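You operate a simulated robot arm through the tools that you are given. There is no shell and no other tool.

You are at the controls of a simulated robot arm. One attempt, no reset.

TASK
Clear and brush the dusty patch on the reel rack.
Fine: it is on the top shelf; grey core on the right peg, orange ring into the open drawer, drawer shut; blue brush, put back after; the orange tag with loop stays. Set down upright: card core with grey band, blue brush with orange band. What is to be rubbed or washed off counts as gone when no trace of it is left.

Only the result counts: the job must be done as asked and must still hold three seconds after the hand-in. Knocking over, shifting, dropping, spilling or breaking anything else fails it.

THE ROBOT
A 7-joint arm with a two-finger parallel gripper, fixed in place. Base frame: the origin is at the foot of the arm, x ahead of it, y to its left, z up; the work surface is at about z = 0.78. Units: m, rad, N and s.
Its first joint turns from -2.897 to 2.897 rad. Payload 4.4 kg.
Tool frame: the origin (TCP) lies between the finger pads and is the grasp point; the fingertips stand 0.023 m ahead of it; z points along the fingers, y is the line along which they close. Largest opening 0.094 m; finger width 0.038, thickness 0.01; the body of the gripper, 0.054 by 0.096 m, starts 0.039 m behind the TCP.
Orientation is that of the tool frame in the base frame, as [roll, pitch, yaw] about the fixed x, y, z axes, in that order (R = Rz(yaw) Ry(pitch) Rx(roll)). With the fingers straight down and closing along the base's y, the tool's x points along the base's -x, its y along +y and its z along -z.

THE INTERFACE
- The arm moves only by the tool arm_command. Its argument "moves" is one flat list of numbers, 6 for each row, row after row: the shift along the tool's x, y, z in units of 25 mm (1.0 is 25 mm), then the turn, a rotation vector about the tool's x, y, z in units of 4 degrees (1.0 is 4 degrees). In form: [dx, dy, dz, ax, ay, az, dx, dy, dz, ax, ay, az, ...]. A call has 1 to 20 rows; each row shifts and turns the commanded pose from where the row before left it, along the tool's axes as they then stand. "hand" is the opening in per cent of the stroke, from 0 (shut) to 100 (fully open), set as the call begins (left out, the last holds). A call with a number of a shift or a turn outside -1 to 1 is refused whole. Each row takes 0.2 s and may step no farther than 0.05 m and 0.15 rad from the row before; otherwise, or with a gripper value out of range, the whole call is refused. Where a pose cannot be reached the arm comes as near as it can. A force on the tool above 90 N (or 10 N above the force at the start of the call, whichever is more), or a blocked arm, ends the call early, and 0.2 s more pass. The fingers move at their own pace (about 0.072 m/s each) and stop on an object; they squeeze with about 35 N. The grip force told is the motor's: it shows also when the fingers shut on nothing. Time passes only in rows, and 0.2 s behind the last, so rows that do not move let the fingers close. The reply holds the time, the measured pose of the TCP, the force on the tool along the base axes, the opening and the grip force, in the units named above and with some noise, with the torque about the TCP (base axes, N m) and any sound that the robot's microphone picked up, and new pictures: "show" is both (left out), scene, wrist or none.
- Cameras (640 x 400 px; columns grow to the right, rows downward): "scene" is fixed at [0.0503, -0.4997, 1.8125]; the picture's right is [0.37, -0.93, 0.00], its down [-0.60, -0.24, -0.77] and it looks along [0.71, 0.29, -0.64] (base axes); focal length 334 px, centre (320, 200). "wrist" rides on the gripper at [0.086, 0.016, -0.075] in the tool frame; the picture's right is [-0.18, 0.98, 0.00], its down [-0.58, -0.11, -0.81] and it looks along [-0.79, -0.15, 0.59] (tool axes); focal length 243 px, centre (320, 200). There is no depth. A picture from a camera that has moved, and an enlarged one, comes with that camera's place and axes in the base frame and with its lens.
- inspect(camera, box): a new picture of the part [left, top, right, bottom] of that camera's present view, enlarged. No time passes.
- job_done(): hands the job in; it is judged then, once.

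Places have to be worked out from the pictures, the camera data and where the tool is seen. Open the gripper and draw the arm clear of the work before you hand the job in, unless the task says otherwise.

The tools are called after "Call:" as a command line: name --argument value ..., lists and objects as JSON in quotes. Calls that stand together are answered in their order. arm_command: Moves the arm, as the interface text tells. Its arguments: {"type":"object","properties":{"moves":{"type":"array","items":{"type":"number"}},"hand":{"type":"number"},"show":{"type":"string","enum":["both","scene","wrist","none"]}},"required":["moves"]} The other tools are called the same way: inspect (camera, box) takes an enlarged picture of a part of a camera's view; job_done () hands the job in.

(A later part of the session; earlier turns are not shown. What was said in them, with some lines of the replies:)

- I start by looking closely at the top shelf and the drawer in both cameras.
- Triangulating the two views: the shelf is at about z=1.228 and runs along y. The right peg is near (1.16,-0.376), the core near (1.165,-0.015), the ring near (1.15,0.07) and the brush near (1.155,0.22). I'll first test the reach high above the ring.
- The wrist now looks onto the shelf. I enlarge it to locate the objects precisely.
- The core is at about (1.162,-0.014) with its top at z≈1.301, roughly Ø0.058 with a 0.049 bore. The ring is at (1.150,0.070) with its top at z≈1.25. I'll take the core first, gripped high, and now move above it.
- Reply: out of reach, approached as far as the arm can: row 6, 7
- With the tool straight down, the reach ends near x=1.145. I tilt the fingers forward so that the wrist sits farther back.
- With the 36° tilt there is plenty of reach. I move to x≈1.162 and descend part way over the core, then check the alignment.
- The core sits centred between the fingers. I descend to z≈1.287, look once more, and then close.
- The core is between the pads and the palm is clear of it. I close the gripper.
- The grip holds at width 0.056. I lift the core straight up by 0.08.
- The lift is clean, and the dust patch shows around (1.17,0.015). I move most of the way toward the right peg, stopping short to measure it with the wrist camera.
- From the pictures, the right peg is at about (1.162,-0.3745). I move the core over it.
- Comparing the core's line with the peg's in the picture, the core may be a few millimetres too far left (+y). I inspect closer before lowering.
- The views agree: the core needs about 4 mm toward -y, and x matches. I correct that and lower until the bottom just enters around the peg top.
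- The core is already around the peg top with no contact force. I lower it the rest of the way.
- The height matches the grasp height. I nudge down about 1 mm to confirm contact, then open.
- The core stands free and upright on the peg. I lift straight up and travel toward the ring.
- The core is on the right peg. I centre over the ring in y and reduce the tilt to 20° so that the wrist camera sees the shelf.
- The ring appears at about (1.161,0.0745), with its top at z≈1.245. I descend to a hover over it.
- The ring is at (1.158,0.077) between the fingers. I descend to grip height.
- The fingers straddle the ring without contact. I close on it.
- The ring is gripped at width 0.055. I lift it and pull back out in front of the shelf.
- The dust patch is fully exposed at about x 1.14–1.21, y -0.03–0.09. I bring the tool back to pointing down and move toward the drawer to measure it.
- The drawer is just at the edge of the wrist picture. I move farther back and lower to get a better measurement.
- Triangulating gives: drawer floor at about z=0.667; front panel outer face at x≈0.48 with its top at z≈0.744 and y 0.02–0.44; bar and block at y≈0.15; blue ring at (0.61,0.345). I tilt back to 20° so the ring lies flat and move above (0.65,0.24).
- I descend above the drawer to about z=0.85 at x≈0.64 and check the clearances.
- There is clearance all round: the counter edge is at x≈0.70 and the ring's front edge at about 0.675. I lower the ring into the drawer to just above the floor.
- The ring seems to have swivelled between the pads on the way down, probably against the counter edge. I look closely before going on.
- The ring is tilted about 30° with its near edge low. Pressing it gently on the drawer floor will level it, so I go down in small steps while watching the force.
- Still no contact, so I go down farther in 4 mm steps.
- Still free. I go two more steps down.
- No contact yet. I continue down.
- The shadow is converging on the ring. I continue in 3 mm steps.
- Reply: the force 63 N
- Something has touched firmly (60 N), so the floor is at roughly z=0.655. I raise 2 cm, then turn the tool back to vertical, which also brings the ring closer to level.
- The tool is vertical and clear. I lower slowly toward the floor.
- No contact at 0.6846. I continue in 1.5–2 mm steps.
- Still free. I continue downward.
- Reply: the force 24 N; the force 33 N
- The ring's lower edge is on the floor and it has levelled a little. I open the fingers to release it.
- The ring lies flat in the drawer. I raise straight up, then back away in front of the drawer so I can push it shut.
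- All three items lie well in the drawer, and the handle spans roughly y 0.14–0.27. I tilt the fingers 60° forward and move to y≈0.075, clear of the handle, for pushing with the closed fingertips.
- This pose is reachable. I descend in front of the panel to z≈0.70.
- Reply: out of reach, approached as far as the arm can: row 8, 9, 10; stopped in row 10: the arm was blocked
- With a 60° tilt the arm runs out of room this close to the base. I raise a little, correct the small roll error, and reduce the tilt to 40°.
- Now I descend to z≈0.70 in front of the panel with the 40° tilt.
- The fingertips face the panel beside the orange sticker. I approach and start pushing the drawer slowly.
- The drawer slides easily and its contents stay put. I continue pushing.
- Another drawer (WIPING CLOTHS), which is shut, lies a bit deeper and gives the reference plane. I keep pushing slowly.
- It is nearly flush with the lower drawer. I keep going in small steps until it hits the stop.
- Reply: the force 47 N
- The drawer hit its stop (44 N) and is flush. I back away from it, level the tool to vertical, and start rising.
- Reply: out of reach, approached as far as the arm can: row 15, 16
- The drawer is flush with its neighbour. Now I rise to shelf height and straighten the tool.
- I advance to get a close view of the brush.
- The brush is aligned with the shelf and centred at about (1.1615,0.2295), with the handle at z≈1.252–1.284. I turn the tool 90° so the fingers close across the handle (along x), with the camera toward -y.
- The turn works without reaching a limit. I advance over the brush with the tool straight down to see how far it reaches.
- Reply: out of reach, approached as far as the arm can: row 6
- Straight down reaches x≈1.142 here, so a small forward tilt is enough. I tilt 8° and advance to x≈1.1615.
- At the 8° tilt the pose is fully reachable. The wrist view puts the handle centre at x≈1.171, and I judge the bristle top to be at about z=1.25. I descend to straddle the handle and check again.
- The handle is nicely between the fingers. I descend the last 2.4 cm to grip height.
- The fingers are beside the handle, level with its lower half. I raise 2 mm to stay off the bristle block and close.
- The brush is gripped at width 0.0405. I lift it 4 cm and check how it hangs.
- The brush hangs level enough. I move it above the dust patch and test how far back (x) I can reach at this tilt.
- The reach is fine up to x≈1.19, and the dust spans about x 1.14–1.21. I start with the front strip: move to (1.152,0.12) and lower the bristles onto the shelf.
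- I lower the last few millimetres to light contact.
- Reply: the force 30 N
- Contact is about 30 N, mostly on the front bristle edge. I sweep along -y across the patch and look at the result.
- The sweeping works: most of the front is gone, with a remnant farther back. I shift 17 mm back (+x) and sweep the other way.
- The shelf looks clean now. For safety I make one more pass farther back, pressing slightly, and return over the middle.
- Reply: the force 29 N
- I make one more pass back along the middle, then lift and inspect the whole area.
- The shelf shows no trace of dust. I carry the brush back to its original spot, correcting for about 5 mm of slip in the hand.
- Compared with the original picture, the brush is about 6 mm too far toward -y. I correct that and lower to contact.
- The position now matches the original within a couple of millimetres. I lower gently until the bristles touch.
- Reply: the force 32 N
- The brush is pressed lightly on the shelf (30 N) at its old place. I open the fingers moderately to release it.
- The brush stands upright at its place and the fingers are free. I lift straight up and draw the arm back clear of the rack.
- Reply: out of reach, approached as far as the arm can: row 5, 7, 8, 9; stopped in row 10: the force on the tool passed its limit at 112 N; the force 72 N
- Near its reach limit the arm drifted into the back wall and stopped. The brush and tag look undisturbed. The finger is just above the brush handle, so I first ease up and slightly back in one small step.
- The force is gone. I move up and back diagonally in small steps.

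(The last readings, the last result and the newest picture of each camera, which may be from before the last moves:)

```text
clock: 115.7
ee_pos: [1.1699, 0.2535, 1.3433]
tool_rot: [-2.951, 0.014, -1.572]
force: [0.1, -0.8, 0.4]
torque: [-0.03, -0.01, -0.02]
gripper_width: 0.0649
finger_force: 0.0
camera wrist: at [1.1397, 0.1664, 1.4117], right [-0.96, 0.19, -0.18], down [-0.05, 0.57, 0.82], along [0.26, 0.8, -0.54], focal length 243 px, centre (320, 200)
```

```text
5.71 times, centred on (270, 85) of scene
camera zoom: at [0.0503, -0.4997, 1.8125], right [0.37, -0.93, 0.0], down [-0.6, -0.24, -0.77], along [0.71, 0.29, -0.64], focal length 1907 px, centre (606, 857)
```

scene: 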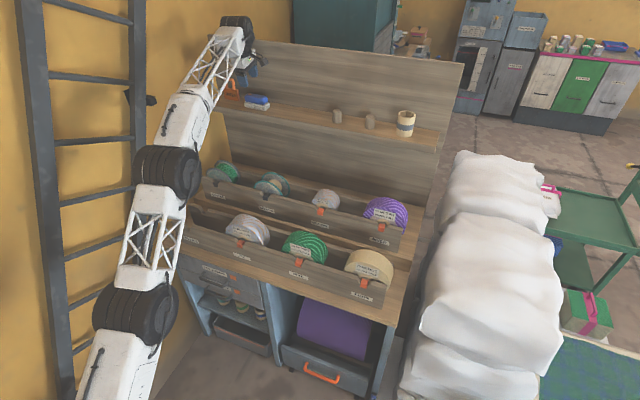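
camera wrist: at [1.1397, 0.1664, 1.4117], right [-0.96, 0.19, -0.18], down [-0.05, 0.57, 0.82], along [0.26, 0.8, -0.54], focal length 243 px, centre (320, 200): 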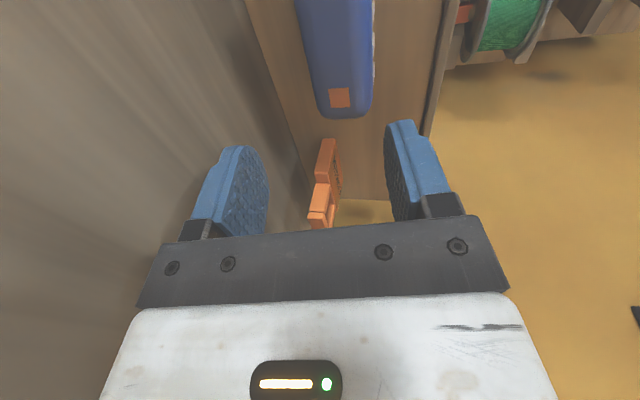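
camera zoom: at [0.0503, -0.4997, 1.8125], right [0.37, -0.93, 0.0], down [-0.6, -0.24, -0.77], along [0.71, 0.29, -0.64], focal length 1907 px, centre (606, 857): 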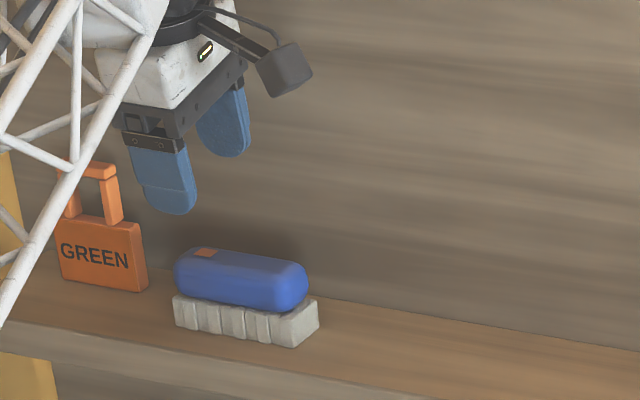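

The arm is under control again and clear of the brush. I retreat straight back in -x.

Call:
arm_command --moves '[0, 0.98, -0.25, 0, 0, 0, 0, 0.98, -0.25, 0, 0, 0, 0, 0.98, -0.25, 0, 0, 0, 0, 0.98, -0.25, 0, 0, 0, 0, 0.98, -0.25, 0, 0, 0, 0, 0.98, -0.25, 0, 0, 0, 0, 0.98, -0.25, 0, 0, 0, 0, 0.98, -0.25, 0, 0, 0, 0, 0.98, -0.25, 0, 0, 0, 0, 0.98, -0.25, 0, 0, 0, 0, 0.98, -0.25, 0, 0, 0, 0, 0.98, -0.25, 0, 0, 0, 0, 0.98, -0.25, 0, 0, 0, 0, 0.98, -0.25, 0, 0, 0, 0, 0.98, -0.25, 0, 0, 0]' --hand 100

Call:
inspect --camera "scene" --box '[215, 75, 325, 135]'

Call:
inspect --camera "scene" --box '[210, 70, 330, 130]'

Call:
inspect --camera "scene" --box '[320, 80, 440, 155]'

Call:
inspect --camera "scene" --box '[150, 220, 300, 360]'

```text
clock: 118.9
ee_pos: [0.793, 0.2536, 1.3643]
tool_rot: [-2.951, 0.014, -1.571]
force: [0.3, 1.0, -0.8]
torque: [-0.05, -0.02, 0.02]
gripper_width: 0.0941
finger_force: 0.1
camera wrist: at [0.7626, 0.1654, 1.4328], right [-0.97, 0.19, -0.18], down [-0.05, 0.57, 0.82], along [0.26, 0.8, -0.54], focal length 243 px, centre (320, 200)
```

scene: 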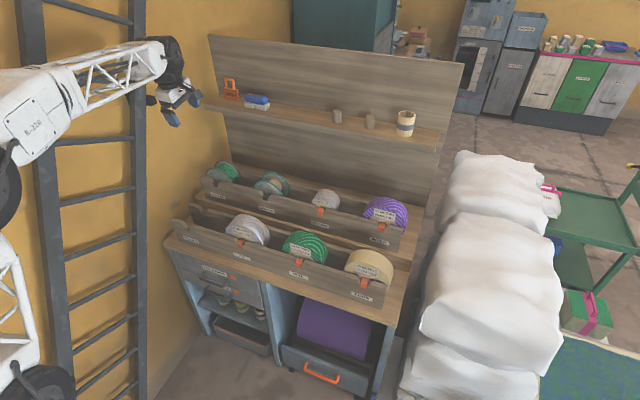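
wrist: 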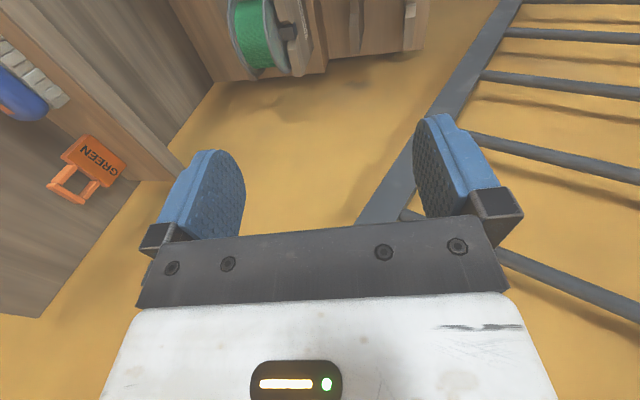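

```text
5.82 times, centred on (270, 105) of scene
camera zoom: at [0.0503, -0.4997, 1.8125], right [0.37, -0.93, 0.0], down [-0.6, -0.24, -0.77], along [0.71, 0.29, -0.64], focal length 1942 px, centre (611, 753)
```

zoom: 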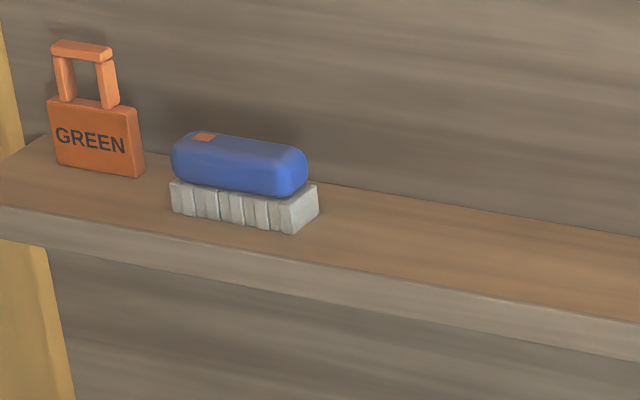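

```text
5.33 times, centred on (270, 100) of scene
camera zoom: at [0.0503, -0.4997, 1.8125], right [0.37, -0.93, 0.0], down [-0.6, -0.24, -0.77], along [0.71, 0.29, -0.64], focal length 1780 px, centre (587, 733)
```

zoom: 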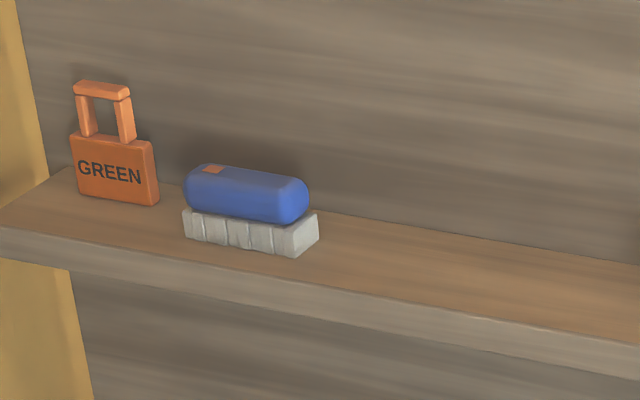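

```text
5.33 times, centred on (380, 118) of scene
camera zoom: at [0.0503, -0.4997, 1.8125], right [0.37, -0.93, 0.0], down [-0.6, -0.24, -0.77], along [0.71, 0.29, -0.64], focal length 1780 px, centre (0, 640)
```

zoom: 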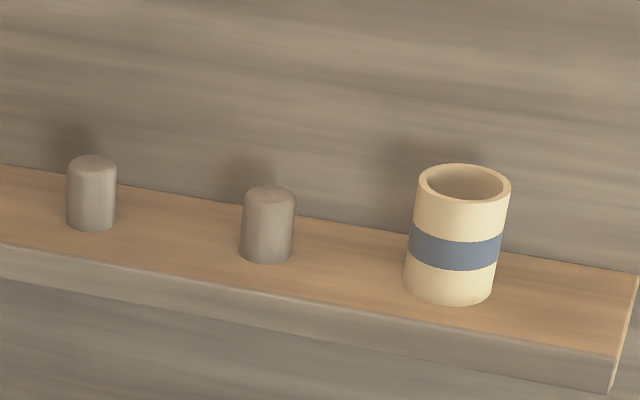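

```text
2.86 times, centred on (225, 290) of scene
camera zoom: at [0.0503, -0.4997, 1.8125], right [0.37, -0.93, 0.0], down [-0.6, -0.24, -0.77], along [0.71, 0.29, -0.64], focal length 954 px, centre (591, -57)
```

zoom: 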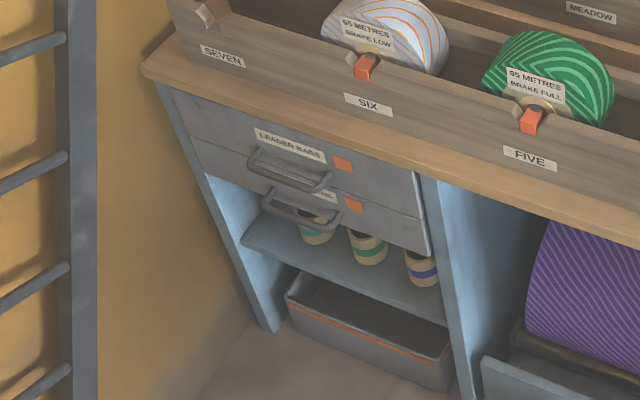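

Everything matches the request: the core is upright on the right peg, the shelf is clean, and the brush is back upright within about 3 mm of its place. The tag is untouched, the drawer is flush shut with the orange ring inside, and the arm is clear with the gripper open. I hand in.

Call:
job_done

```text
The job is handed in.
```

I've handed the job in. The dusty patch on the top shelf is brushed off, with no trace visible in close-up views.

- **Grey core:** it stands upright on the right peg, seated on the shelf.
- **Orange ring:** it lies flat in the drawer that was open. On the way in it swivelled in the grip, probably against the counter edge, but it ended up flat.
- **Drawer:** it is pushed shut to its stop, flush with the drawer below.
- **Blue brush:** it stands upright, about 3 mm from where it started.
- **Orange tag:** it was not touched and stands where it was.

While backing away from the brush, the arm drifted against the rack's back panel. It stopped on the force limit at 112 N. In the pictures afterwards nothing had moved. The gripper is open and the arm is clear of the rack.
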